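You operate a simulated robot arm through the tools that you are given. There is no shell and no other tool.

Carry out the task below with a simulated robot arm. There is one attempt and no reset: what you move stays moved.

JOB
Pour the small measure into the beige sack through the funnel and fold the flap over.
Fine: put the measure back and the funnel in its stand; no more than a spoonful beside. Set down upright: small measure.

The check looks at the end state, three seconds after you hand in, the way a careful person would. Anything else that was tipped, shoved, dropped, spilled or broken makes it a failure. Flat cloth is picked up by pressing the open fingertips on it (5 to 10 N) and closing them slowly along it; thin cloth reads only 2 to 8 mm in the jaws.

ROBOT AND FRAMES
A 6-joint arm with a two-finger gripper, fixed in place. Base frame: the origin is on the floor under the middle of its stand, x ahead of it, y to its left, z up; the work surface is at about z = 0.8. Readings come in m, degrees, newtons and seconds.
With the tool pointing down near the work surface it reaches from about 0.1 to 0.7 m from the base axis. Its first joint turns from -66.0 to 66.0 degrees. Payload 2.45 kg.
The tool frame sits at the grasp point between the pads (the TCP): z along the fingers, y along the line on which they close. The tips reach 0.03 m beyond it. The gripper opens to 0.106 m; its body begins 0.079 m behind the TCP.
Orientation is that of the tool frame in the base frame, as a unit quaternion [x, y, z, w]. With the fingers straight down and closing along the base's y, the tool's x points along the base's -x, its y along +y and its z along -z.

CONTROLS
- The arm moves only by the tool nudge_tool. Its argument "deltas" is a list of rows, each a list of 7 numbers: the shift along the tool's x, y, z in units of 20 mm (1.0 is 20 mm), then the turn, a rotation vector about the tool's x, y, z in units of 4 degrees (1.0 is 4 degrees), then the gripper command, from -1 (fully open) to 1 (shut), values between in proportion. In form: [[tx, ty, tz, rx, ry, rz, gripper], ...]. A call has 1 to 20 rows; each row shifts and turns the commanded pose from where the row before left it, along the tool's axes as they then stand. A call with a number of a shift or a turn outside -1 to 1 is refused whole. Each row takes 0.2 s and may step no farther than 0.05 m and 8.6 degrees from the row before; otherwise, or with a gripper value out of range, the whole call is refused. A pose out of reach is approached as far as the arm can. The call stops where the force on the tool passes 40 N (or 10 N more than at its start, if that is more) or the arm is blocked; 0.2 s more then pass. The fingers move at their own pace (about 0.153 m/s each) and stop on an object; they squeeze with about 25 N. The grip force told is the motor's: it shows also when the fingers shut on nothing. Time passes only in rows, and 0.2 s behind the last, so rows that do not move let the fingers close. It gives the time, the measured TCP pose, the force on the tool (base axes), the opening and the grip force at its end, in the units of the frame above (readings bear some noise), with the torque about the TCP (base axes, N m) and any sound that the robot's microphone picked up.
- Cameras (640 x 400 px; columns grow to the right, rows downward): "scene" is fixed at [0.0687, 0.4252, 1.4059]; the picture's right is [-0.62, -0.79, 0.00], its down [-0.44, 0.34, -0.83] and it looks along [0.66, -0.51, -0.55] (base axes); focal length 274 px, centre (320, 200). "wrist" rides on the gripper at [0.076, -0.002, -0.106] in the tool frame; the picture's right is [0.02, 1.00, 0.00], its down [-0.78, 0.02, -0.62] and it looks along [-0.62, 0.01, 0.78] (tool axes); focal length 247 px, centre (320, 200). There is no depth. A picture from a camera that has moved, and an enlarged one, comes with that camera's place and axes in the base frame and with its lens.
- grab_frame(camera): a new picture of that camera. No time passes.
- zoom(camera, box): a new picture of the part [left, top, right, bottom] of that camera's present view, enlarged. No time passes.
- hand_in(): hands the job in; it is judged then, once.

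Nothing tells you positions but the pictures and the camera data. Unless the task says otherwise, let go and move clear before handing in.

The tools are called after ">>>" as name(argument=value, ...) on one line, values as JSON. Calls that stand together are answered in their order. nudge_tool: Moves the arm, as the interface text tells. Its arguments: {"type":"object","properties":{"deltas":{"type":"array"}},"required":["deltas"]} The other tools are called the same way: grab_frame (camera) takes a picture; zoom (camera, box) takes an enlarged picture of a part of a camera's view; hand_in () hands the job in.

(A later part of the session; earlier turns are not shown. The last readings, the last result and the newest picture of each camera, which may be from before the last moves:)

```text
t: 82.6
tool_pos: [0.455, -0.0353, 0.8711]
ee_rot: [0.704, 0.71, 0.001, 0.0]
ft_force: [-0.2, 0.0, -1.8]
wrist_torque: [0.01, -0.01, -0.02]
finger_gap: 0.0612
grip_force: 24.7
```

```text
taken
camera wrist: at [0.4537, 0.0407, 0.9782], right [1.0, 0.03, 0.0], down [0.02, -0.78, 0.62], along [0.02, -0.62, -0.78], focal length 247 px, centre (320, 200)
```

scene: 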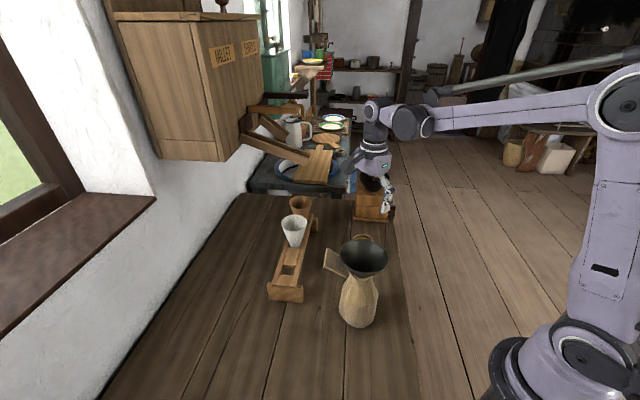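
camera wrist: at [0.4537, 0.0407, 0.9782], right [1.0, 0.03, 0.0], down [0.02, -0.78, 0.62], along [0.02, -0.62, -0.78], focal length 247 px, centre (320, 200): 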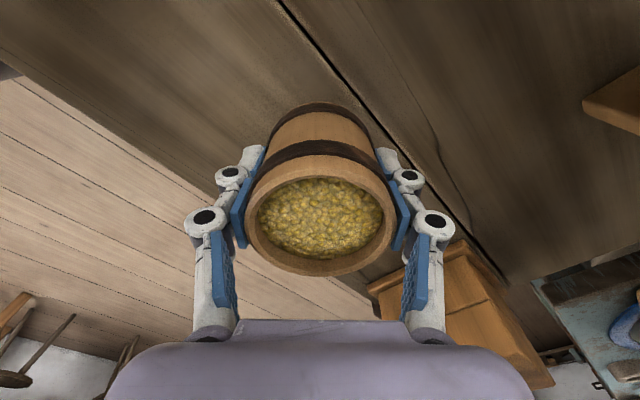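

The cup holds firmly (about 1.8 N). Next I'll lift to z ≈ 1.15 and carry it level to just beyond the funnel's +y side.

>>> nudge_tool(deltas=[[0, 0, -0.5, 0, 0, 0, 0.6], [0, 0, -0.9, 0, 0, 0, 0.6], [0, 0, -1, 0, 0, 0, 0.6], [0, 0, -1, 0, 0, 0, 0.6], [0, 0, -1, 0, 0, 0, 0.6], [0, 0, -1, 0, 0, 0, 0.6], [0, 0, -1, 0, 0, 0, 0.6], [0, 0, -1, 0, 0, 0, 0.6], [0, 0, -1, 0, 0, 0, 0.6], [0, 0, -1, 0, 0, 0, 0.6], [0, 0, -1, 0, 0, 0, 0.6], [0, 0, -1, 0, 0, 0, 0.6], [0, 0, -1, 0, 0, 0, 0.6], [0, 0, -1, 0, 0, 0, 0.6], [0, 0, -0.6, 0, 0, 0, 0.6], [0, 0, 0, 0, 0, 0, 0.6]])

>>> nudge_tool(deltas=[[0.4, -0.24, 0, 0, 0, 0, 0.6], [0.8, -0.48, 0, 0, 0, 0, 0.6], [0.9, -0.54, 0, 0, 0, 0, 0.6], [0.9, -0.54, 0, 0, 0, 0, 0.6], [0.9, -0.54, 0, 0, 0, 0, 0.6], [0.9, -0.54, 0, 0, 0, 0, 0.6], [0.9, -0.54, 0, 0, 0, 0, 0.6], [0.9, -0.54, 0, 0, 0, 0, 0.6], [0.9, -0.54, 0, 0, 0, 0, 0.6], [0.9, -0.54, 0, 0, 0, 0, 0.6], [0.9, -0.54, 0, 0, 0, 0, 0.6], [0.6, -0.36, 0, 0, 0, 0, 0.6], [0, 0, 0, 0, 0, 0, 0.6]])

>>> grab_frame(camera="scene")

>>> grab_frame(camera="wrist")

```text
t: 86.0
tool_pos: [0.4556, -0.0361, 1.1517]
ee_rot: [0.704, 0.711, 0.001, 0.0]
ft_force: [0.8, -0.2, -1.9]
wrist_torque: [-0.03, 0.0, 0.01]
finger_gap: 0.061
grip_force: 25.1
```

```text
t: 88.8
tool_pos: [0.3328, 0.1621, 1.1506]
ee_rot: [0.704, 0.711, 0.001, 0.0]
ft_force: [0.5, -0.5, -2.9]
wrist_torque: [0.0, 0.04, 0.0]
finger_gap: 0.0608
grip_force: 25.0
```

```text
taken
```

scene: 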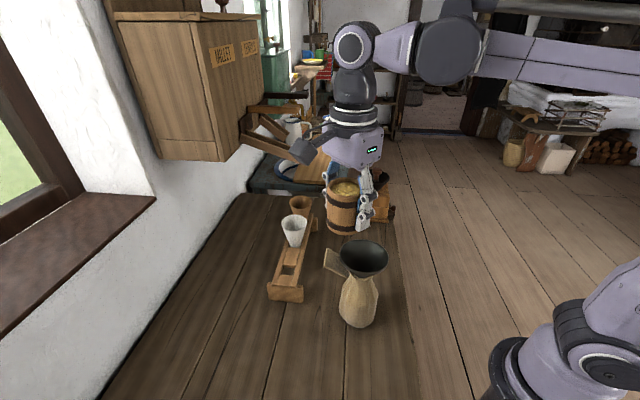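

```text
taken
camera wrist: at [0.332, 0.2383, 1.2581], right [1.0, 0.03, 0.0], down [0.02, -0.78, 0.62], along [0.02, -0.62, -0.78], focal length 247 px, centre (320, 200)
```

wrist: 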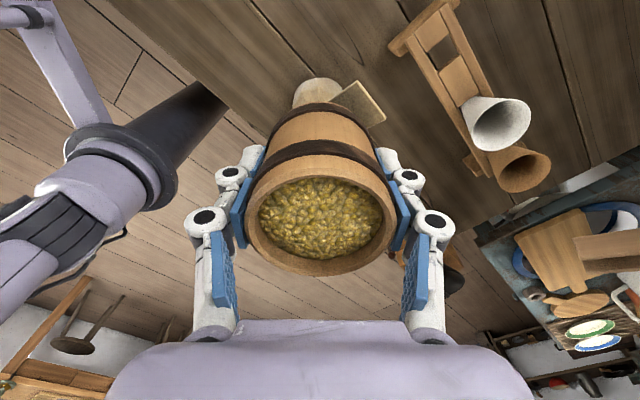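

The cup is level on the +y side of the funnel, with the funnel centre at about (0.335, 0.103) and its rim at 1.002. I'll tilt slowly to 30° (still below the flow angle) and lower so the lip is about 60 mm above the rim.

>>> nudge_tool(deltas=[[0, 0.1, 0, 0, 0.4, 0, 0.6], [0, 0, 0, 0, 0.7, 0, 0.6], [0, 0, 0, 0, 0.8, 0, 0.6], [0, 0, 0, 0, 0.8, 0, 0.6], [0, 0, 0, 0, 0.8, 0, 0.6], [0, 0, 0, 0, 0.8, 0, 0.6], [0, 0, 0, 0, 0.8, 0, 0.6], [0, 0, 0, 0, 0.8, 0, 0.6], [0, 0, 0, 0, 0.8, 0, 0.6], [0, 0, 0, 0, 0.8, 0, 0.6], [0, 0, 0, 0, 0, 0, 0.6]])

>>> grab_frame(camera="wrist")

>>> zoom(camera="scene", box=[280, 130, 430, 340])

```text
t: 91.2
tool_pos: [0.3357, 0.1608, 1.1517]
ee_rot: [0.679, 0.687, 0.182, -0.184]
ft_force: [-0.4, -0.3, -2.2]
wrist_torque: [0.0, -0.01, -0.05]
finger_gap: 0.0613
grip_force: 24.9
```

```text
taken
camera wrist: at [0.3347, 0.1729, 1.2817], right [1.0, 0.03, 0.01], down [0.03, -0.99, 0.14], along [0.02, -0.14, -0.99], focal length 247 px, centre (320, 200)
```

wrist: 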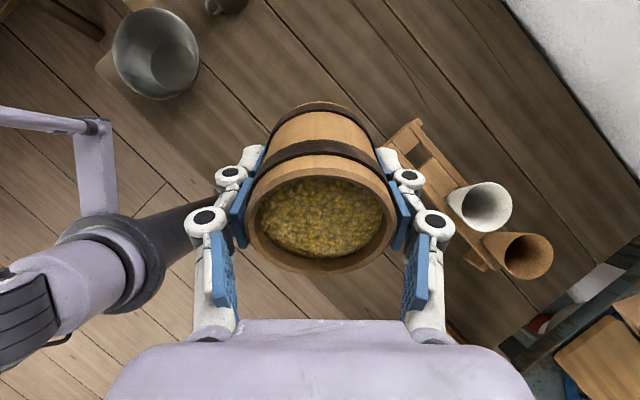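

```text
1.90 times, centred on (355, 235) of scene
camera zoom: at [0.0687, 0.4252, 1.4059], right [-0.62, -0.79, 0.0], down [-0.44, 0.34, -0.83], along [0.66, -0.51, -0.55], focal length 523 px, centre (253, 133)
```

zoom: 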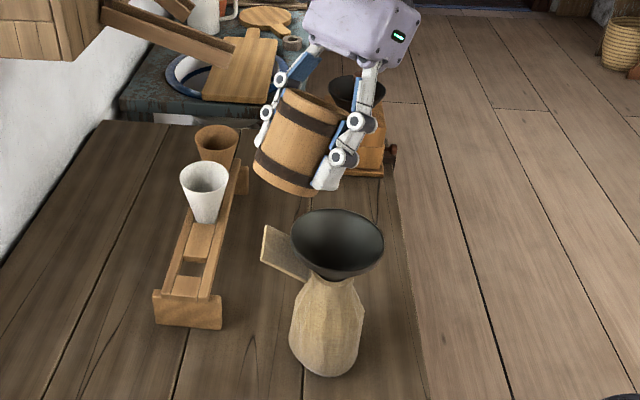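

Still no flow at 30°. I'll lower straight down in that attitude.

>>> nudge_tool(deltas=[[-0.2, 0, 0.347, 0, 0, 0, 0.6], [-0.367, 0, 0.635, 0, 0, 0, 0.6], [-0.4, 0, 0.693, 0, 0, 0, 0.6], [-0.4, 0, 0.693, 0, 0, 0, 0.6], [-0.4, 0, 0.693, 0, 0, 0, 0.6], [-0.4, 0, 0.693, 0, 0, 0, 0.6], [-0.3, 0, 0.52, 0, 0, 0, 0.6], [0, 0, 0, 0, 0, 0, 0.6]])

>>> zoom(camera="scene", box=[300, 170, 420, 340])

>>> grab_frame(camera="wrist")

```text
t: 93.0
tool_pos: [0.3371, 0.1606, 1.051]
ee_rot: [0.679, 0.687, 0.182, -0.184]
ft_force: [-0.2, 0.1, -1.7]
wrist_torque: [-0.02, 0.01, 0.0]
finger_gap: 0.0613
grip_force: 25.5
```

```text
2.35 times, centred on (360, 255) of scene
camera zoom: at [0.0687, 0.4252, 1.4059], right [-0.62, -0.79, 0.0], down [-0.44, 0.34, -0.83], along [0.66, -0.51, -0.55], focal length 646 px, centre (226, 71)
```

zoom: 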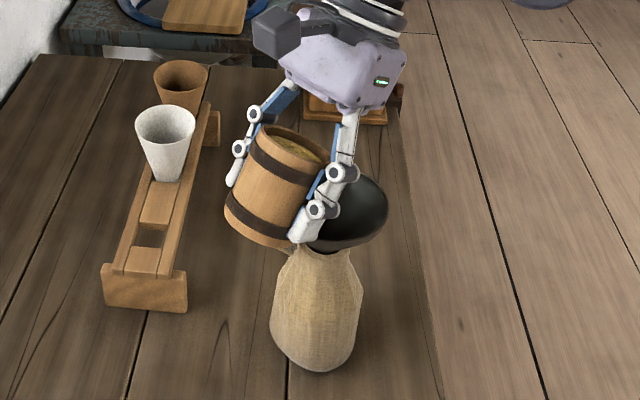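

```text
taken
camera wrist: at [0.3362, 0.1733, 1.1821], right [1.0, 0.03, 0.01], down [0.03, -0.99, 0.15], along [0.02, -0.15, -0.99], focal length 247 px, centre (320, 200)
```

wrist: 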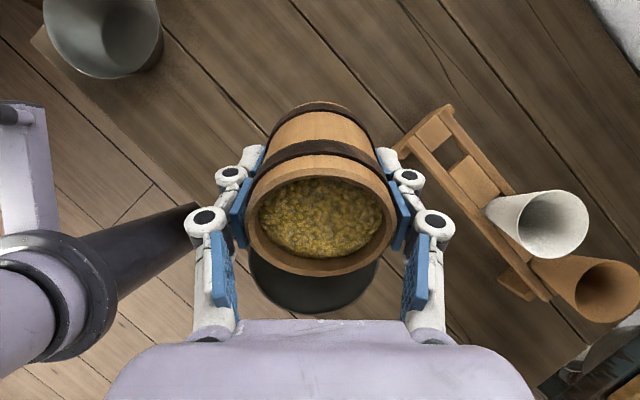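

The lip is over the funnel, about 14 mm to the +y side of its centre. I'll begin the pour, rotating about the lip slowly.

>>> nudge_tool(deltas=[[0.0576, 0, -0.055, 0, 0.5, 0, 0.6], [0.0576, 0, -0.055, 0, 0.5, 0, 0.6], [0.0576, 0, -0.055, 0, 0.5, 0, 0.6], [0.0576, 0, -0.055, 0, 0.5, 0, 0.6], [0.0576, 0, -0.055, 0, 0.5, 0, 0.6], [0.0576, 0, -0.055, 0, 0.5, 0, 0.6], [0.0576, 0, -0.055, 0, 0.5, 0, 0.6], [0.0576, 0, -0.055, 0, 0.5, 0, 0.6], [0, 0, 0, 0, 0, 0, 0.6]])

>>> grab_frame(camera="wrist")

>>> zoom(camera="scene", box=[300, 170, 420, 340])

```text
t: 95.0
tool_pos: [0.3359, 0.1629, 1.0652]
ee_rot: [0.647, 0.655, 0.275, -0.278]
ft_force: [-0.5, -0.5, -1.4]
wrist_torque: [-0.03, 0.01, 0.01]
finger_gap: 0.0612
grip_force: 25.5
```

```text
taken
camera wrist: at [0.3354, 0.1386, 1.1946], right [1.0, 0.03, 0.02], down [0.03, -0.99, -0.13], along [0.01, 0.13, -0.99], focal length 247 px, centre (320, 200)
```

wrist: 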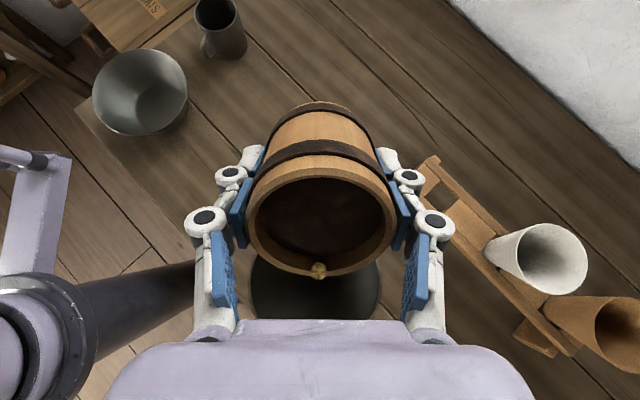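

```text
2.35 times, centred on (360, 255) of scene
camera zoom: at [0.0687, 0.4252, 1.4059], right [-0.62, -0.79, 0.0], down [-0.44, 0.34, -0.83], along [0.66, -0.51, -0.55], focal length 646 px, centre (226, 71)
```

zoom: 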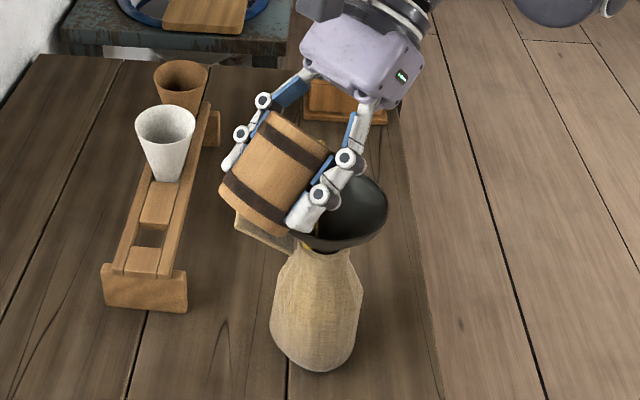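

Flow has started. I'll check closely where the grain is going before continuing.

>>> zoom(camera="scene", box=[330, 225, 380, 275])

>>> zoom(camera="wrist", box=[240, 150, 400, 320])

```text
8.00 times, centred on (355, 250) of scene
camera zoom: at [0.0687, 0.4252, 1.4059], right [-0.62, -0.79, 0.0], down [-0.44, 0.34, -0.83], along [0.66, -0.51, -0.55], focal length 2195 px, centre (40, -200)
```

zoom: 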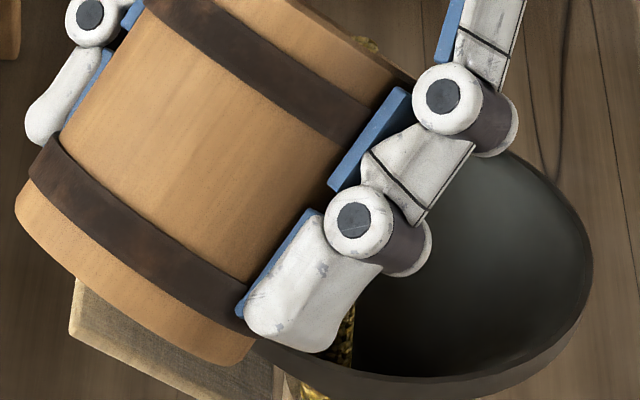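

```text
2.35 times, centred on (320, 235) of wrist
camera zoom: at [0.3354, 0.1386, 1.1946], right [1.0, 0.03, 0.02], down [0.03, -0.99, -0.13], along [0.01, 0.13, -0.99], focal length 581 px, centre (320, 118)
```

zoom: 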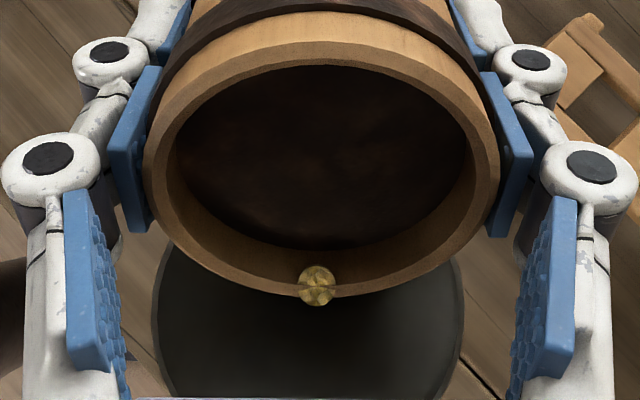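

>>> zoom(camera="scene", box=[340, 255, 375, 290])

>>> zoom(camera="scene", box=[310, 200, 410, 340])

```text
11.43 times, centred on (358, 272) of scene
camera zoom: at [0.0687, 0.4252, 1.4059], right [-0.62, -0.79, 0.0], down [-0.44, 0.34, -0.83], along [0.66, -0.51, -0.55], focal length 3136 px, centre (-109, -629)
```

zoom: 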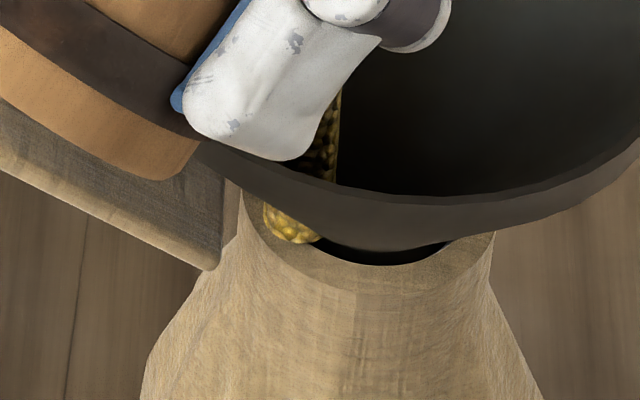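

```text
2.86 times, centred on (360, 270) of scene
camera zoom: at [0.0687, 0.4252, 1.4059], right [-0.62, -0.79, 0.0], down [-0.44, 0.34, -0.83], along [0.66, -0.51, -0.55], focal length 784 px, centre (206, 0)
```

zoom: 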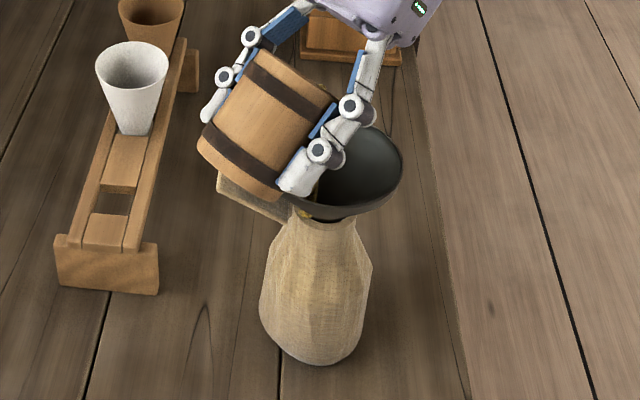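

The drawn stream drops vertically from the lip, inside the mouth's radius but about 14 mm off-centre. I'll shift the lip closer to the funnel's centre before tilting further.

>>> nudge_tool(deltas=[[-0.2, 0, -0.21, 0, 0, 0, 0.6], [-0.2, 0, -0.21, 0, 0, 0, 0.6], [0, 0, 0, 0, 0, 0, 0.6]])

>>> zoom(camera="wrist", box=[220, 130, 420, 330])

>>> zoom(camera="scene", box=[330, 225, 390, 290])

```text
t: 95.8
tool_pos: [0.3354, 0.1512, 1.0647]
ee_rot: [0.647, 0.655, 0.275, -0.277]
ft_force: [-0.2, -0.6, -1.7]
wrist_torque: [-0.04, 0.03, -0.01]
finger_gap: 0.0612
grip_force: 24.9
```

```text
2.00 times, centred on (320, 230) of wrist
camera zoom: at [0.3359, 0.1272, 1.1946], right [1.0, 0.03, 0.02], down [0.03, -0.99, -0.13], along [0.01, 0.13, -0.99], focal length 494 px, centre (320, 140)
```

zoom: 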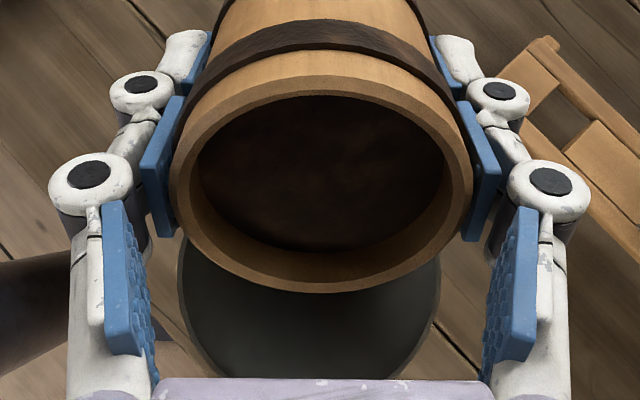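

```text
6.15 times, centred on (360, 258) of scene
camera zoom: at [0.0687, 0.4252, 1.4059], right [-0.62, -0.79, 0.0], down [-0.44, 0.34, -0.83], along [0.66, -0.51, -0.55], focal length 1688 px, centre (74, -154)
```

zoom: 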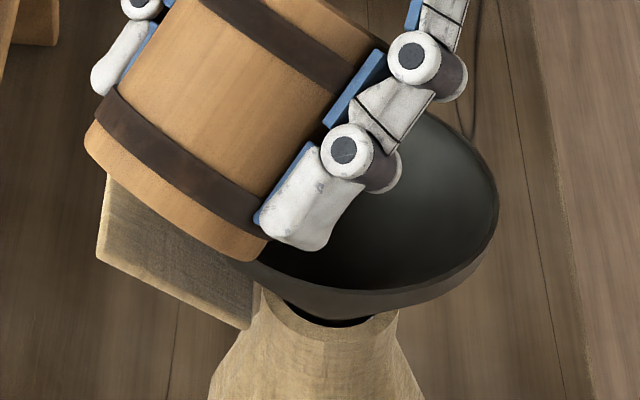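

The stream has stopped, and the lip is now about 3 mm from the funnel axis. I'll continue tilting slowly about the lip to empty it.

>>> nudge_tool(deltas=[[0.0576, 0, -0.055, 0, 0.5, 0, 0.6], [0.0576, 0, -0.055, 0, 0.5, 0, 0.6], [0.0576, 0, -0.055, 0, 0.5, 0, 0.6], [0.0576, 0, -0.055, 0, 0.5, 0, 0.6], [0.0576, 0, -0.055, 0, 0.5, 0, 0.6], [0.0576, 0, -0.055, 0, 0.5, 0, 0.6], [0.0576, 0, -0.055, 0, 0.5, 0, 0.6], [0.0576, 0, -0.055, 0, 0.5, 0, 0.6], [0.0576, 0, -0.055, 0, 0.5, 0, 0.6], [0.0576, 0, -0.055, 0, 0.5, 0, 0.6], [0.0576, 0, -0.055, 0, 0.5, 0, 0.6]])

>>> zoom(camera="wrist", box=[220, 130, 420, 330])

>>> zoom(camera="scene", box=[310, 190, 410, 310])

```text
t: 98.2
tool_pos: [0.3347, 0.1492, 1.0836]
ee_rot: [0.583, 0.589, 0.394, -0.397]
ft_force: [-0.7, 0.4, -1.7]
wrist_torque: [0.02, 0.0, 0.0]
finger_gap: 0.0614
grip_force: 24.8
```

```text
2.00 times, centred on (320, 230) of wrist
camera zoom: at [0.3358, 0.0786, 1.1938], right [1.0, 0.02, 0.02], down [0.03, -0.87, -0.49], along [0.01, 0.5, -0.87], focal length 494 px, centre (320, 140)
```

zoom: 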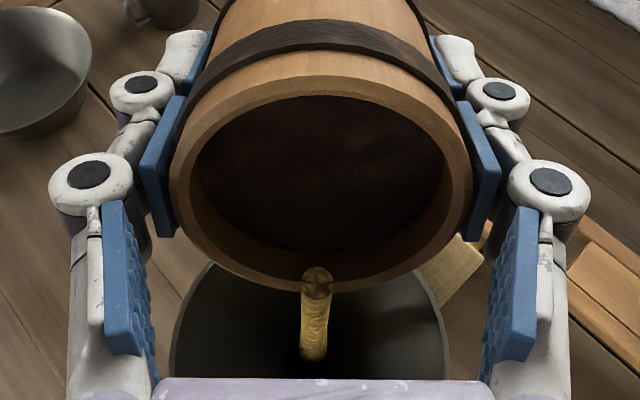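

```text
3.33 times, centred on (360, 250) of scene
camera zoom: at [0.0687, 0.4252, 1.4059], right [-0.62, -0.79, 0.0], down [-0.44, 0.34, -0.83], along [0.66, -0.51, -0.55], focal length 914 px, centre (187, 33)
```

zoom: 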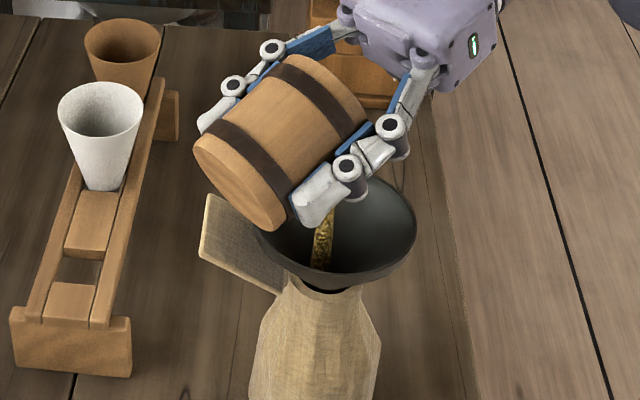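

The stream falls straight into the spout. I'll continue tilting about the lip.

>>> nudge_tool(deltas=[[0.0576, 0, -0.055, 0, 0.5, 0, 0.6], [0.0576, 0, -0.055, 0, 0.5, 0, 0.6], [0.0576, 0, -0.055, 0, 0.5, 0, 0.6], [0.0576, 0, -0.055, 0, 0.5, 0, 0.6], [0.0576, 0, -0.055, 0, 0.5, 0, 0.6], [0.0576, 0, -0.055, 0, 0.5, 0, 0.6], [0.0576, 0, -0.055, 0, 0.5, 0, 0.6], [0.0576, 0, -0.055, 0, 0.5, 0, 0.6], [0.0576, 0, -0.055, 0, 0.5, 0, 0.6], [0.0576, 0, -0.055, 0, 0.5, 0, 0.6], [0.0576, 0, -0.055, 0, 0.5, 0, 0.6]])

>>> zoom(camera="wrist", box=[220, 130, 420, 330])

>>> zoom(camera="scene", box=[310, 190, 410, 310])

```text
t: 100.6
tool_pos: [0.336, 0.1392, 1.0983]
ee_rot: [-0.497, -0.502, -0.498, 0.503]
ft_force: [-0.5, -0.1, -0.9]
wrist_torque: [-0.03, 0.02, 0.03]
finger_gap: 0.0614
grip_force: 24.8
```

```text
2.00 times, centred on (320, 230) of wrist
camera zoom: at [0.3369, 0.0325, 1.1749], right [1.0, 0.01, 0.02], down [0.02, -0.62, -0.78], along [0.01, 0.78, -0.62], focal length 494 px, centre (320, 140)
```

zoom: 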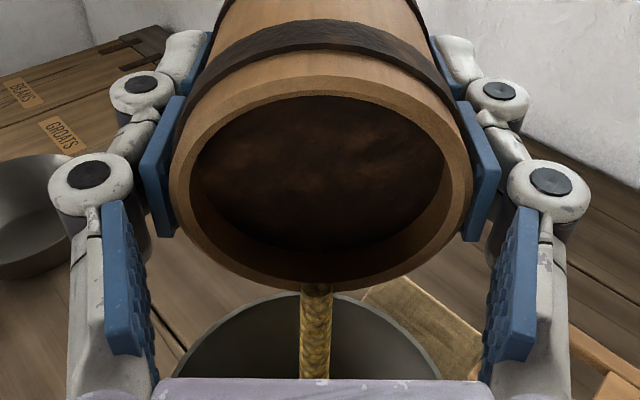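

```text
3.33 times, centred on (360, 250) of scene
camera zoom: at [0.0687, 0.4252, 1.4059], right [-0.62, -0.79, 0.0], down [-0.44, 0.34, -0.83], along [0.66, -0.51, -0.55], focal length 914 px, centre (187, 33)
```

zoom: 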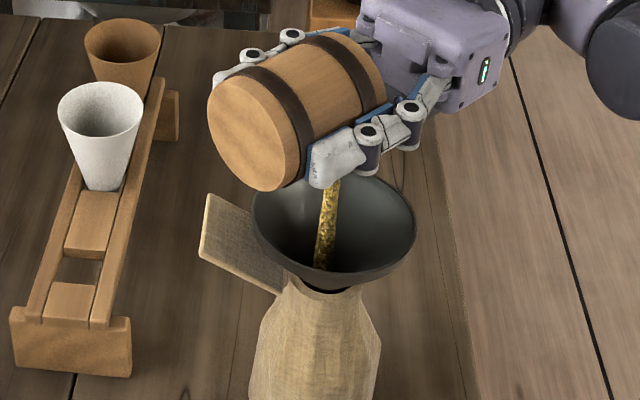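

>>> nudge_tool(deltas=[[0.0576, 0, -0.055, 0, 0.5, 0, 0.6], [0.0576, 0, -0.055, 0, 0.5, 0, 0.6], [0.0576, 0, -0.055, 0, 0.5, 0, 0.6], [0.0576, 0, -0.055, 0, 0.5, 0, 0.6], [0.0576, 0, -0.055, 0, 0.5, 0, 0.6], [0.0576, 0, -0.055, 0, 0.5, 0, 0.6], [0.0576, 0, -0.055, 0, 0.5, 0, 0.6], [0.0576, 0, -0.055, 0, 0.5, 0, 0.6], [0.0576, 0, -0.055, 0, 0.5, 0, 0.6], [0.0576, 0, -0.055, 0, 0.5, 0, 0.6], [0.0576, 0, -0.055, 0, 0.5, 0, 0.6], [0.0576, 0, -0.055, 0, 0.5, 0, 0.6], [0.0576, 0, -0.055, 0, 0.5, 0, 0.6], [0.0576, 0, -0.055, 0, 0.5, 0, 0.6], [0.0576, 0, -0.055, 0, 0.5, 0, 0.6]])

>>> zoom(camera="wrist", box=[220, 130, 420, 330])

>>> zoom(camera="scene", box=[310, 190, 410, 310])

```text
t: 103.8
tool_pos: [0.3425, 0.1187, 1.1224]
ee_rot: [-0.351, -0.357, -0.609, 0.615]
ft_force: [0.6, -0.4, -1.1]
wrist_torque: [0.03, -0.02, 0.03]
finger_gap: 0.0613
grip_force: 24.6
out of reach, approached as far as the arm can: row 14, 15
```

```text
2.00 times, centred on (320, 230) of wrist
camera zoom: at [0.3435, -0.0126, 1.1351], right [1.0, 0.0, 0.02], down [0.02, -0.15, -0.99], along [0.0, 0.99, -0.15], focal length 494 px, centre (320, 140)
```

zoom: 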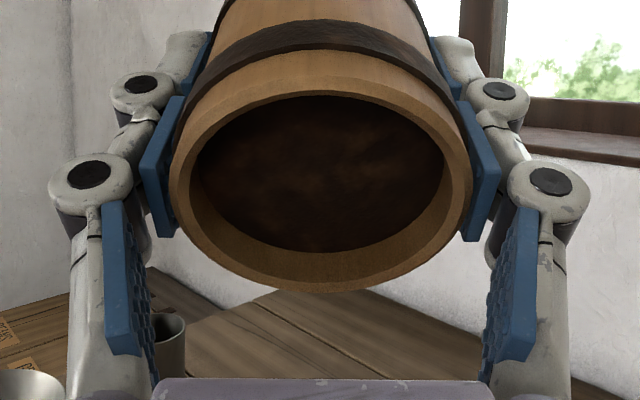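

```text
3.33 times, centred on (360, 250) of scene
camera zoom: at [0.0687, 0.4252, 1.4059], right [-0.62, -0.79, 0.0], down [-0.44, 0.34, -0.83], along [0.66, -0.51, -0.55], focal length 914 px, centre (187, 33)
```

zoom: 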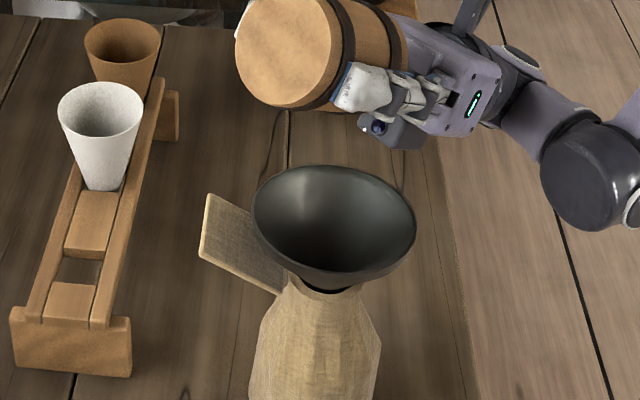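

The stream has ended and the cup looks empty. I'll hold a moment and check the cup interior and funnel.

>>> nudge_tool(deltas=[[0, 0, 0, 0, 0, 0, 0.6], [0, 0, 0, 0, 0, 0, 0.6], [0, 0, 0, 0, 0, 0, 0.6], [0, 0, 0, 0, 0, 0, 0.6], [0, 0, 0, 0, 0, 0, 0.6]])

>>> zoom(camera="wrist", box=[275, 165, 365, 265])

>>> zoom(camera="scene", box=[330, 230, 400, 290])

```text
t: 105.0
tool_pos: [0.3439, 0.1192, 1.1225]
ee_rot: [-0.351, -0.357, -0.609, 0.615]
ft_force: [-0.3, 0.1, -1.7]
wrist_torque: [-0.01, -0.01, -0.01]
finger_gap: 0.0612
grip_force: 24.9
```

```text
4.00 times, centred on (320, 215) of wrist
camera zoom: at [0.3436, -0.0126, 1.1351], right [1.0, 0.0, 0.02], down [0.02, -0.15, -0.99], along [0.0, 0.99, -0.15], focal length 988 px, centre (320, 140)
```

zoom: 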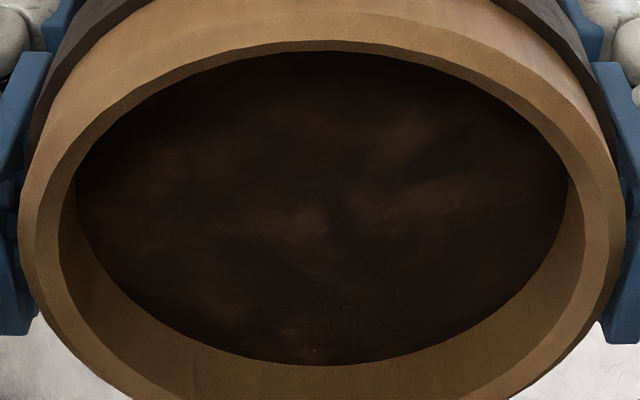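

```text
6.67 times, centred on (365, 260) of scene
camera zoom: at [0.0687, 0.4252, 1.4059], right [-0.62, -0.79, 0.0], down [-0.44, 0.34, -0.83], along [0.66, -0.51, -0.55], focal length 1829 px, centre (20, -200)
```

zoom: 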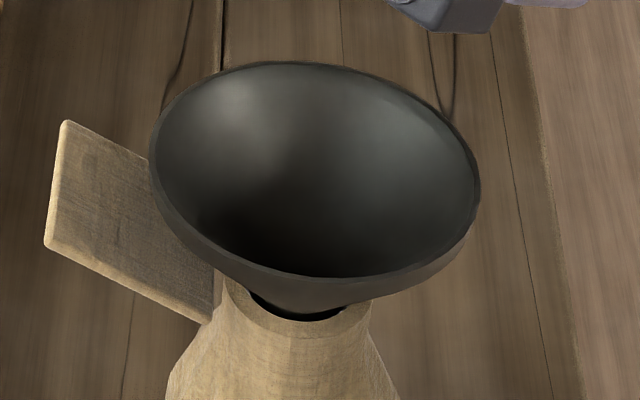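

The measure is empty, the funnel is clean and nothing has spilled around it. I'll reverse the tilt about the lip back to 60°, then raise before levelling.

>>> nudge_tool(deltas=[[-0.115, 0, 0.11, 0, -1, 0, 0.6], [-0.115, 0, 0.11, 0, -1, 0, 0.6], [-0.115, 0, 0.11, 0, -1, 0, 0.6], [-0.115, 0, 0.11, 0, -1, 0, 0.6], [-0.115, 0, 0.11, 0, -1, 0, 0.6], [-0.115, 0, 0.11, 0, -1, 0, 0.6], [-0.115, 0, 0.11, 0, -1, 0, 0.6], [-0.115, 0, 0.11, 0, -1, 0, 0.6], [-0.115, 0, 0.11, 0, -1, 0, 0.6], [-0.115, 0, 0.11, 0, -1, 0, 0.6], [-0.115, 0, 0.11, 0, -1, 0, 0.6], [-0.115, 0, 0.11, 0, -1, 0, 0.6], [-0.115, 0, 0.11, 0, -1, 0, 0.6], [0, 0, 0, 0, 0, 0, 0.6]])

>>> zoom(camera="scene", box=[310, 190, 410, 310])

```text
t: 108.0
tool_pos: [0.3433, 0.1494, 1.0971]
ee_rot: [0.582, 0.59, 0.394, -0.397]
ft_force: [-0.6, -0.7, -1.3]
wrist_torque: [0.01, 0.01, -0.02]
finger_gap: 0.061
grip_force: 25.4
```

```text
3.33 times, centred on (360, 250) of scene
camera zoom: at [0.0687, 0.4252, 1.4059], right [-0.62, -0.79, 0.0], down [-0.44, 0.34, -0.83], along [0.66, -0.51, -0.55], focal length 914 px, centre (187, 33)
```

zoom: 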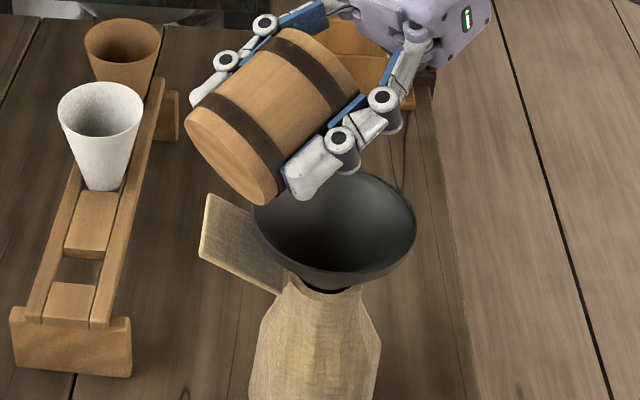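

>>> nudge_tool(deltas=[[0.74, 0, -0.3, 0, 0, 0, 0.6], [0.74, 0, -0.3, 0, 0, 0, 0.6], [0.74, 0, -0.3, 0, 0, 0, 0.6], [0.74, 0, -0.3, 0, 0, 0, 0.6], [0.37, 0, -0.15, 0, 0, 0, 0.6], [0, 0, 0, 0, 0, 0, 0.6]])

>>> nudge_tool(deltas=[[0, 0, 0, 0, -0.5, 0, 0.6], [0, 0, 0, 0, -1, 0, 0.6], [0, 0, 0, 0, -1, 0, 0.6], [0, 0, 0, 0, -1, 0, 0.6], [0, 0, 0, 0, -1, 0, 0.6], [0, 0, 0, 0, -1, 0, 0.6], [0, 0, 0, 0, -1, 0, 0.6], [0, 0, 0, 0, -1, 0, 0.6], [0, 0, 0, 0, -1, 0, 0.6], [0, 0, 0, 0, -1, 0, 0.6], [0, 0, 0, 0, -1, 0, 0.6], [0, 0, 0, 0, -1, 0, 0.6], [0, 0, 0, 0, -1, 0, 0.6], [0, 0, 0, 0, -1, 0, 0.6], [0, 0, 0, 0, -1, 0, 0.6], [0, 0, 0, 0, -1, 0, 0.6], [0, 0, 0, 0, -1, 0, 0.6], [0, 0, 0, 0, -0.5, 0, 0.6], [0, 0, 0, 0, 0, 0, 0.6]])

>>> grab_frame(camera="wrist")

>>> grab_frame(camera="scene")

```text
t: 109.4
tool_pos: [0.3439, 0.1482, 1.1681]
ee_rot: [0.582, 0.589, 0.394, -0.398]
ft_force: [-0.5, -0.1, -0.3]
wrist_torque: [0.01, -0.03, 0.02]
finger_gap: 0.0611
grip_force: 25.1
```

```text
t: 113.4
tool_pos: [0.3431, 0.1487, 1.1678]
ee_rot: [0.703, 0.711, 0.001, 0.001]
ft_force: [-0.1, -0.6, -0.7]
wrist_torque: [-0.02, -0.02, 0.0]
finger_gap: 0.0612
grip_force: 24.8
```

```text
taken
camera wrist: at [0.3416, 0.2243, 1.2738], right [1.0, 0.03, 0.0], down [0.02, -0.78, 0.62], along [0.02, -0.62, -0.78], focal length 247 px, centre (320, 200)
```

wrist: 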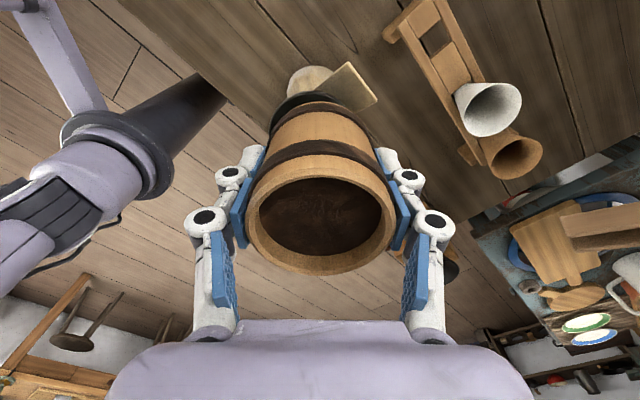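

```text
taken
```

scene: 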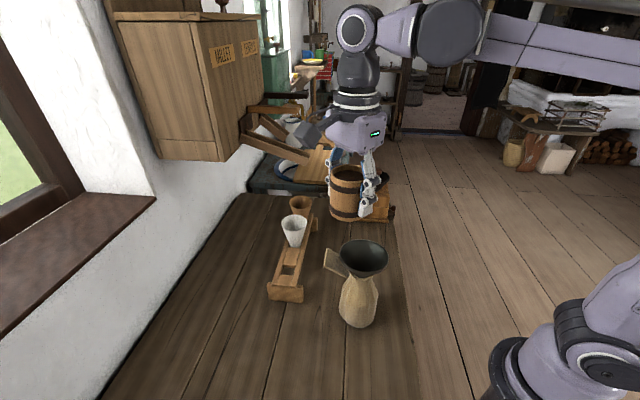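

The measure is upright and empty. I'll carry it back over its original spot and lower it.

>>> nudge_tool(deltas=[[-0.5, 0.3, 0, 0, 0, 0, 0.6], [-0.87, 0.52, 0, 0, 0, 0, 0.6], [-0.87, 0.52, 0, 0, 0, 0, 0.6], [-0.87, 0.52, 0, 0, 0, 0, 0.6], [-0.87, 0.52, 0, 0, 0, 0, 0.6], [-0.87, 0.52, 0, 0, 0, 0, 0.6], [-0.87, 0.52, 0, 0, 0, 0, 0.6], [-0.87, 0.52, 0, 0, 0, 0, 0.6], [-0.87, 0.52, 0, 0, 0, 0, 0.6], [-0.87, 0.52, 0, 0, 0, 0, 0.6], [-0.87, 0.52, 0, 0, 0, 0, 0.6], [-0.07, 0.02, 0, 0, 0, 0, 0.6], [0, 0, 0, 0, 0, 0, 0.6]])

>>> nudge_tool(deltas=[[0, 0, 1, 0, 0, 0, 0.6], [0, 0, 1, 0, 0, 0, 0.6], [0, 0, 1, 0, 0, 0, 0.6], [0, 0, 1, 0, 0, 0, 0.6], [0, 0, 1, 0, 0, 0, 0.6], [0, 0, 1, 0, 0, 0, 0.6], [0, 0, 1, 0, 0, 0, 0.6], [0, 0, 1, 0, 0, 0, 0.6], [0, 0, 1, 0, 0, 0, 0.6], [0, 0, 1, 0, 0, 0, 0.6], [0, 0, 1, 0, 0, 0, 0.6], [0, 0, 1, 0, 0, 0, 0.6], [0, 0, 1, 0, 0, 0, 0.6], [0, 0, 1, 0, 0, 0, 0.6], [0, 0, 0, 0, 0, 0, 0.6]])

>>> grab_frame(camera="wrist")

```text
t: 116.2
tool_pos: [0.4557, -0.0344, 1.1686]
ee_rot: [0.704, 0.711, 0.001, 0.001]
ft_force: [0.2, 0.3, -1.3]
wrist_torque: [-0.01, 0.01, -0.04]
finger_gap: 0.0613
grip_force: 25.0
```

```text
t: 119.4
tool_pos: [0.456, -0.0361, 0.8878]
ee_rot: [0.703, 0.711, 0.001, -0.001]
ft_force: [0.1, 0.1, -1.9]
wrist_torque: [-0.01, 0.01, -0.04]
finger_gap: 0.0613
grip_force: 24.7
```

```text
taken
camera wrist: at [0.4552, 0.0403, 0.9945], right [1.0, 0.03, 0.0], down [0.02, -0.78, 0.62], along [0.02, -0.62, -0.78], focal length 247 px, centre (320, 200)
```

wrist: 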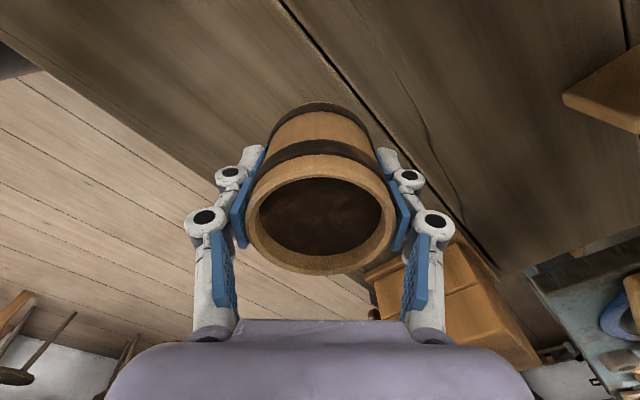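

>>> nudge_tool(deltas=[[0, 0, 0.6, 0, 0, 0, 0.6], [0, 0, 0.6, 0, 0, 0, 0.6], [0, 0, 0.6, 0, 0, 0, 0.6], [0, 0, 0.3, 0, 0, 0, 0.6], [0, 0, 0, 0, 0, 0, 0.6]])

>>> nudge_tool(deltas=[[0, 0, 0.1, 0, 0, 0, 0.6], [0, 0, 0, 0, 0, 0, 0.6]])

```text
t: 120.6
tool_pos: [0.4559, -0.034, 0.8445]
ee_rot: [0.704, 0.71, 0.002, 0.001]
ft_force: [0.1, 0.4, -1.0]
wrist_torque: [0.02, 0.0, -0.01]
finger_gap: 0.0612
grip_force: 24.9
```

```text
t: 121.2
tool_pos: [0.4559, -0.0354, 0.8427]
ee_rot: [0.704, 0.71, 0.002, 0.0]
ft_force: [0.0, -0.8, -0.1]
wrist_torque: [-0.01, -0.05, 0.0]
finger_gap: 0.0613
grip_force: 24.5
```

>>> nudge_tool(deltas=[[0, 0, 0.08, 0, 0, 0, 0.6], [0, 0, 0, 0, 0, 0, 0.6]])

>>> nudge_tool(deltas=[[0, 0, 0.06, 0, 0, 0, 0.6], [0, 0, 0, 0, 0, 0, 0.6]])

```text
t: 121.8
tool_pos: [0.4558, -0.0345, 0.841]
ee_rot: [0.703, 0.711, 0.001, 0.001]
ft_force: [-0.4, -0.3, -0.6]
wrist_torque: [-0.05, 0.02, 0.0]
finger_gap: 0.0613
grip_force: 24.9
```

```text
t: 122.4
tool_pos: [0.4561, -0.0352, 0.8393]
ee_rot: [0.703, 0.711, 0.0, 0.001]
ft_force: [0.5, -0.6, -0.2]
wrist_torque: [0.01, -0.02, 0.0]
finger_gap: 0.0615
grip_force: 24.9
```

>>> nudge_tool(deltas=[[0, 0, 0.06, 0, 0, 0, 0.6], [0, 0, 0, 0, 0, 0, 0.6]])

>>> nudge_tool(deltas=[[0, 0, 0.05, 0, 0, 0, 0.6], [0, 0, 0, 0, 0, 0, 0.6]])

```text
t: 123.0
tool_pos: [0.4551, -0.0354, 0.8388]
ee_rot: [0.703, 0.711, 0.001, 0.0]
ft_force: [1.1, -0.2, 23.2]
wrist_torque: [0.02, -0.01, 0.03]
finger_gap: 0.0616
grip_force: 25.2
```

```text
t: 123.6
tool_pos: [0.4553, -0.0348, 0.8384]
ee_rot: [0.703, 0.711, 0.001, 0.001]
ft_force: [0.4, 0.6, 22.9]
wrist_torque: [0.09, 0.02, -0.01]
finger_gap: 0.0609
grip_force: 24.9
```

On the table. I'll relieve the pressure and open slowly.

>>> nudge_tool(deltas=[[0, 0, -0.07, 0, 0, 0, 0.6], [0, 0, 0, 0, 0, 0, 0.6], [0, 0, 0, 0, 0, 0, 0.2], [0, 0, 0, 0, 0, 0, -0.05], [0, 0, 0, 0, 0, 0, -0.15], [0, 0, 0, 0, 0, 0, -0.3], [0, 0, 0, 0, 0, 0, -0.6], [0, 0, 0, 0, 0, 0, -1], [0, 0, 0, 0, 0, 0, -1]])

>>> grab_frame(camera="wrist")

```text
t: 125.6
tool_pos: [0.4566, -0.0358, 0.8403]
ee_rot: [0.703, 0.711, 0.001, -0.001]
ft_force: [-0.4, -0.2, -0.9]
wrist_torque: [-0.03, 0.03, 0.04]
finger_gap: 0.106
grip_force: 0.0
```

```text
taken
camera wrist: at [0.4541, 0.0407, 0.9462], right [1.0, 0.03, 0.0], down [0.02, -0.78, 0.62], along [0.02, -0.62, -0.78], focal length 247 px, centre (320, 200)
```

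wrist: 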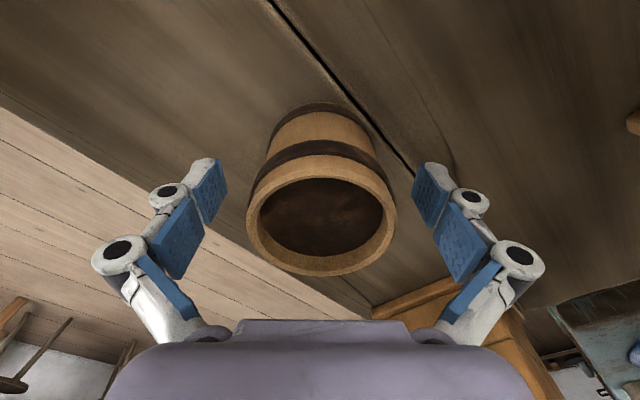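

The measure stands upright in its original place. I'll raise straight up, clear of it.

>>> nudge_tool(deltas=[[0, 0, -0.3, 0, 0, 0, -1], [0, 0, -0.6, 0, 0, 0, -1], [0, 0, -1, 0, 0, 0, -1], [0, 0, -1, 0, 0, 0, -1], [0, 0, -1, 0, 0, 0, -1], [0, 0, -1, 0, 0, 0, -1], [0, 0, -1, 0, 0, 0, -1], [0, 0, -1, 0, 0, 0, -1], [0, 0, -1, 0, 0, 0, -1], [0, 0, -1, 0, 0, 0, -1], [0, 0, -1, 0, 0, 0, -1], [0, 0, -1, 0, 0, 0, -1], [0, 0, -1, 0, 0, 0, -1], [0, 0, -1, 0, 0, 0, -1], [0, 0, -1, 0, 0, 0, -1], [0, 0, -1, 0, 0, 0, -1], [0, 0, 0, 0, 0, 0, -1]])

>>> grab_frame(camera="wrist")

>>> zoom(camera="scene", box=[300, 180, 420, 340])

```text
t: 129.2
tool_pos: [0.4549, -0.0351, 1.1381]
ee_rot: [0.703, 0.711, 0.001, 0.0]
ft_force: [0.7, 0.0, 0.5]
wrist_torque: [0.0, 0.03, 0.02]
finger_gap: 0.106
grip_force: 0.1
```

```text
taken
camera wrist: at [0.4535, 0.0404, 1.2452], right [1.0, 0.03, 0.0], down [0.02, -0.78, 0.62], along [0.02, -0.62, -0.78], focal length 247 px, centre (320, 200)
```

wrist: 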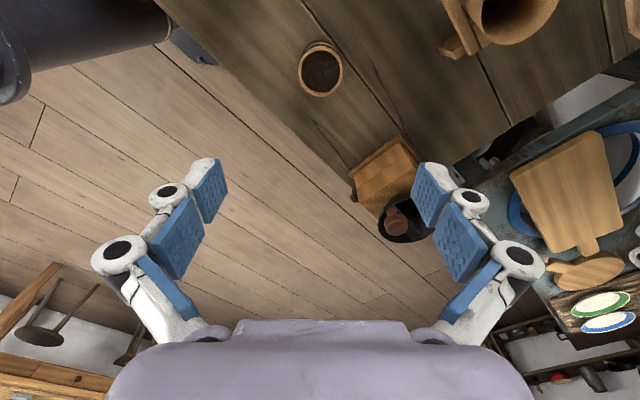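

```text
2.50 times, centred on (360, 260) of scene
camera zoom: at [0.0687, 0.4252, 1.4059], right [-0.62, -0.79, 0.0], down [-0.44, 0.34, -0.83], along [0.66, -0.51, -0.55], focal length 686 px, centre (220, 50)
```

zoom: 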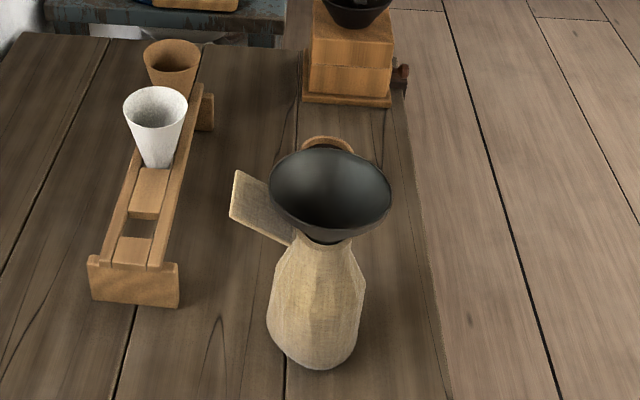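

The measure is back in place and nothing has spilled. Now I'll yaw back to +45° and retrieve the funnel.

>>> nudge_tool(deltas=[[0, 0, 0, 0, 0, -0.6, -1], [0, 0, 0, 0, 0, -1, -1], [0, 0, 0, 0, 0, -1, -1], [0, 0, 0, 0, 0, -1, -1], [0, 0, 0, 0, 0, -1, -1], [0, 0, 0, 0, 0, -1, -1], [0, 0, 0, 0, 0, -1, -1], [0, 0, 0, 0, 0, -1, -1], [0, 0, 0, 0, 0, -1, -1], [0, 0, 0, 0, 0, -1, -1], [0, 0, 0, 0, 0, -1, -1], [0, 0, 0, 0, 0, -1, -1], [0, 0, 0, 0, 0, -1, -1], [0, 0, 0, 0, 0, -1, -1], [0, 0, 0, 0, 0, -1, -1], [0, 0, 0, 0, 0, -1, -1], [0, 0, 0, 0, 0, -1, -1], [0, 0, 0, 0, 0, -1, -1]])

>>> nudge_tool(deltas=[[0, 0, 0, 0, 0, -1, -1], [0, 0, 0, 0, 0, -1, -1], [0, 0, 0, 0, 0, -1, -1], [0, 0, 0, 0, 0, -1, -1], [0, 0, 0, 0, 0, -1, -1], [0, 0, 0, 0, 0, -1, -1], [0, 0, 0, 0, 0, -1, -1], [0, 0, 0, 0, 0, -1, -1], [0, 0, 0, 0, 0, -1, -1], [0, 0, 0, 0, 0, -1, -1], [0, 0, 0, 0, 0, -1, -1], [0, 0, 0, 0, 0, -1, -1], [0, 0, 0, 0, 0, -1, -1], [0, 0, 0, 0, 0, -1, -1], [0, 0, 0, 0, 0, -1, -1], [0, 0, 0, 0, 0, -1, -1], [0, 0, 0, 0, 0, 0, -1]])

```text
t: 133.0
tool_pos: [0.4546, -0.0357, 1.1384]
ee_rot: [0.164, 0.987, 0.001, 0.001]
ft_force: [0.4, 0.7, 0.5]
wrist_torque: [0.0, 0.0, 0.0]
finger_gap: 0.106
grip_force: 0.0
```

```text
t: 136.6
tool_pos: [0.4543, -0.0341, 1.1379]
ee_rot: [-0.384, 0.923, 0.0, 0.001]
ft_force: [-0.7, -0.3, 0.0]
wrist_torque: [0.04, 0.0, -0.01]
finger_gap: 0.106
grip_force: 0.1
```

>>> nudge_tool(deltas=[[-0.07, 0.91, 0, 0, 0, 0, -1], [-0.07, 0.91, 0, 0, 0, 0, -1], [-0.07, 0.91, 0, 0, 0, 0, -1], [-0.07, 0.91, 0, 0, 0, 0, -1], [-0.07, 0.91, 0, 0, 0, 0, -1], [-0.07, 0.91, 0, 0, 0, 0, -1], [-0.07, 0.91, 0, 0, 0, 0, -1], [-0.07, 0.91, 0, 0, 0, 0, -1], [-0.07, 0.91, 0, 0, 0, 0, -1], [-0.07, 0.91, 0, 0, 0, 0, -1], [0, 0, 0.8, 0, 0, 0, -1], [0, 0, 0.8, 0, 0, 0, -1], [0, 0, 0.8, 0, 0, 0, -1], [0, 0, 0, 0, 0, 0, -1]])

>>> zoom(camera="wrist", box=[220, 40, 420, 220])

```text
t: 139.6
tool_pos: [0.337, 0.1043, 1.0892]
ee_rot: [-0.383, 0.924, 0.0, 0.0]
ft_force: [-0.3, -0.1, -1.3]
wrist_torque: [0.0, 0.0, -0.02]
finger_gap: 0.1058
grip_force: 0.0
```

```text
2.22 times, centred on (320, 130) of wrist
camera zoom: at [0.2845, 0.0481, 1.196], right [-0.72, 0.69, 0.0], down [0.54, 0.57, 0.62], along [0.43, 0.45, -0.78], focal length 549 px, centre (320, 356)
```

zoom: 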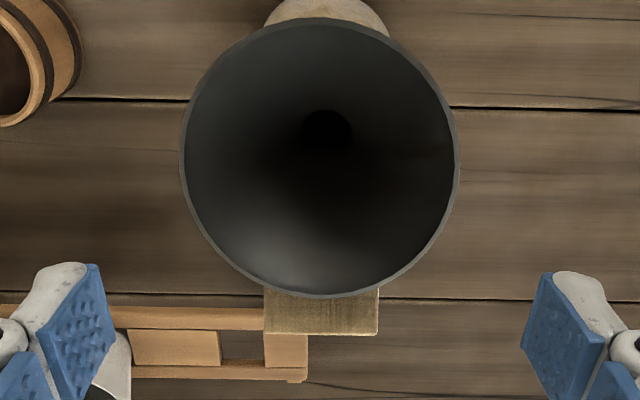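

>>> nudge_tool(deltas=[[0.15, -0.03, 0.5, 0, 0, 0, -1], [0, 0, 0.9, 0, 0, 0, -1], [0, 0, 0.9, 0, 0, 0, -1], [0, 0, 0.7, 0, 0, 0, -1], [0, 0, 0, 0, 0, 0, -1]])

>>> zoom(camera="wrist", box=[190, 60, 450, 260])

```text
t: 140.8
tool_pos: [0.3364, 0.1014, 1.0295]
ee_rot: [-0.382, 0.924, 0.0, 0.0]
ft_force: [-0.9, 0.1, 0.1]
wrist_torque: [-0.01, 0.0, 0.0]
finger_gap: 0.106
grip_force: 0.1
```

```text
2.00 times, centred on (320, 160) of wrist
camera zoom: at [0.2843, 0.0456, 1.1361], right [-0.72, 0.69, 0.0], down [0.54, 0.57, 0.62], along [0.43, 0.45, -0.78], focal length 494 px, centre (320, 280)
```

zoom: 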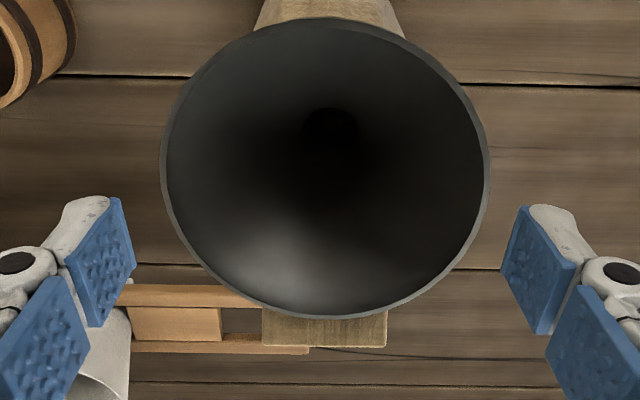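

>>> nudge_tool(deltas=[[0.07, 0.04, 0.35, 0, 0, 0, -1], [0, 0, 0.3, 0, 0, 0, -1], [0, 0, 0, 0, 0, 0, -1]])

>>> zoom(camera="wrist", box=[190, 80, 450, 260])

```text
t: 141.6
tool_pos: [0.3341, 0.1004, 1.0161]
ee_rot: [-0.383, 0.924, 0.0, 0.0]
ft_force: [-0.4, 0.1, 0.7]
wrist_torque: [-0.03, 0.01, 0.01]
finger_gap: 0.106
grip_force: 0.1
```

```text
2.22 times, centred on (320, 170) of wrist
camera zoom: at [0.2819, 0.0444, 1.1228], right [-0.72, 0.69, 0.0], down [0.54, 0.56, 0.62], along [0.43, 0.45, -0.78], focal length 549 px, centre (320, 267)
```

zoom: 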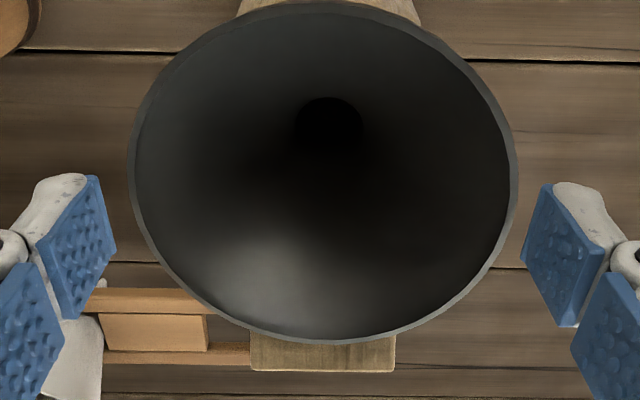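

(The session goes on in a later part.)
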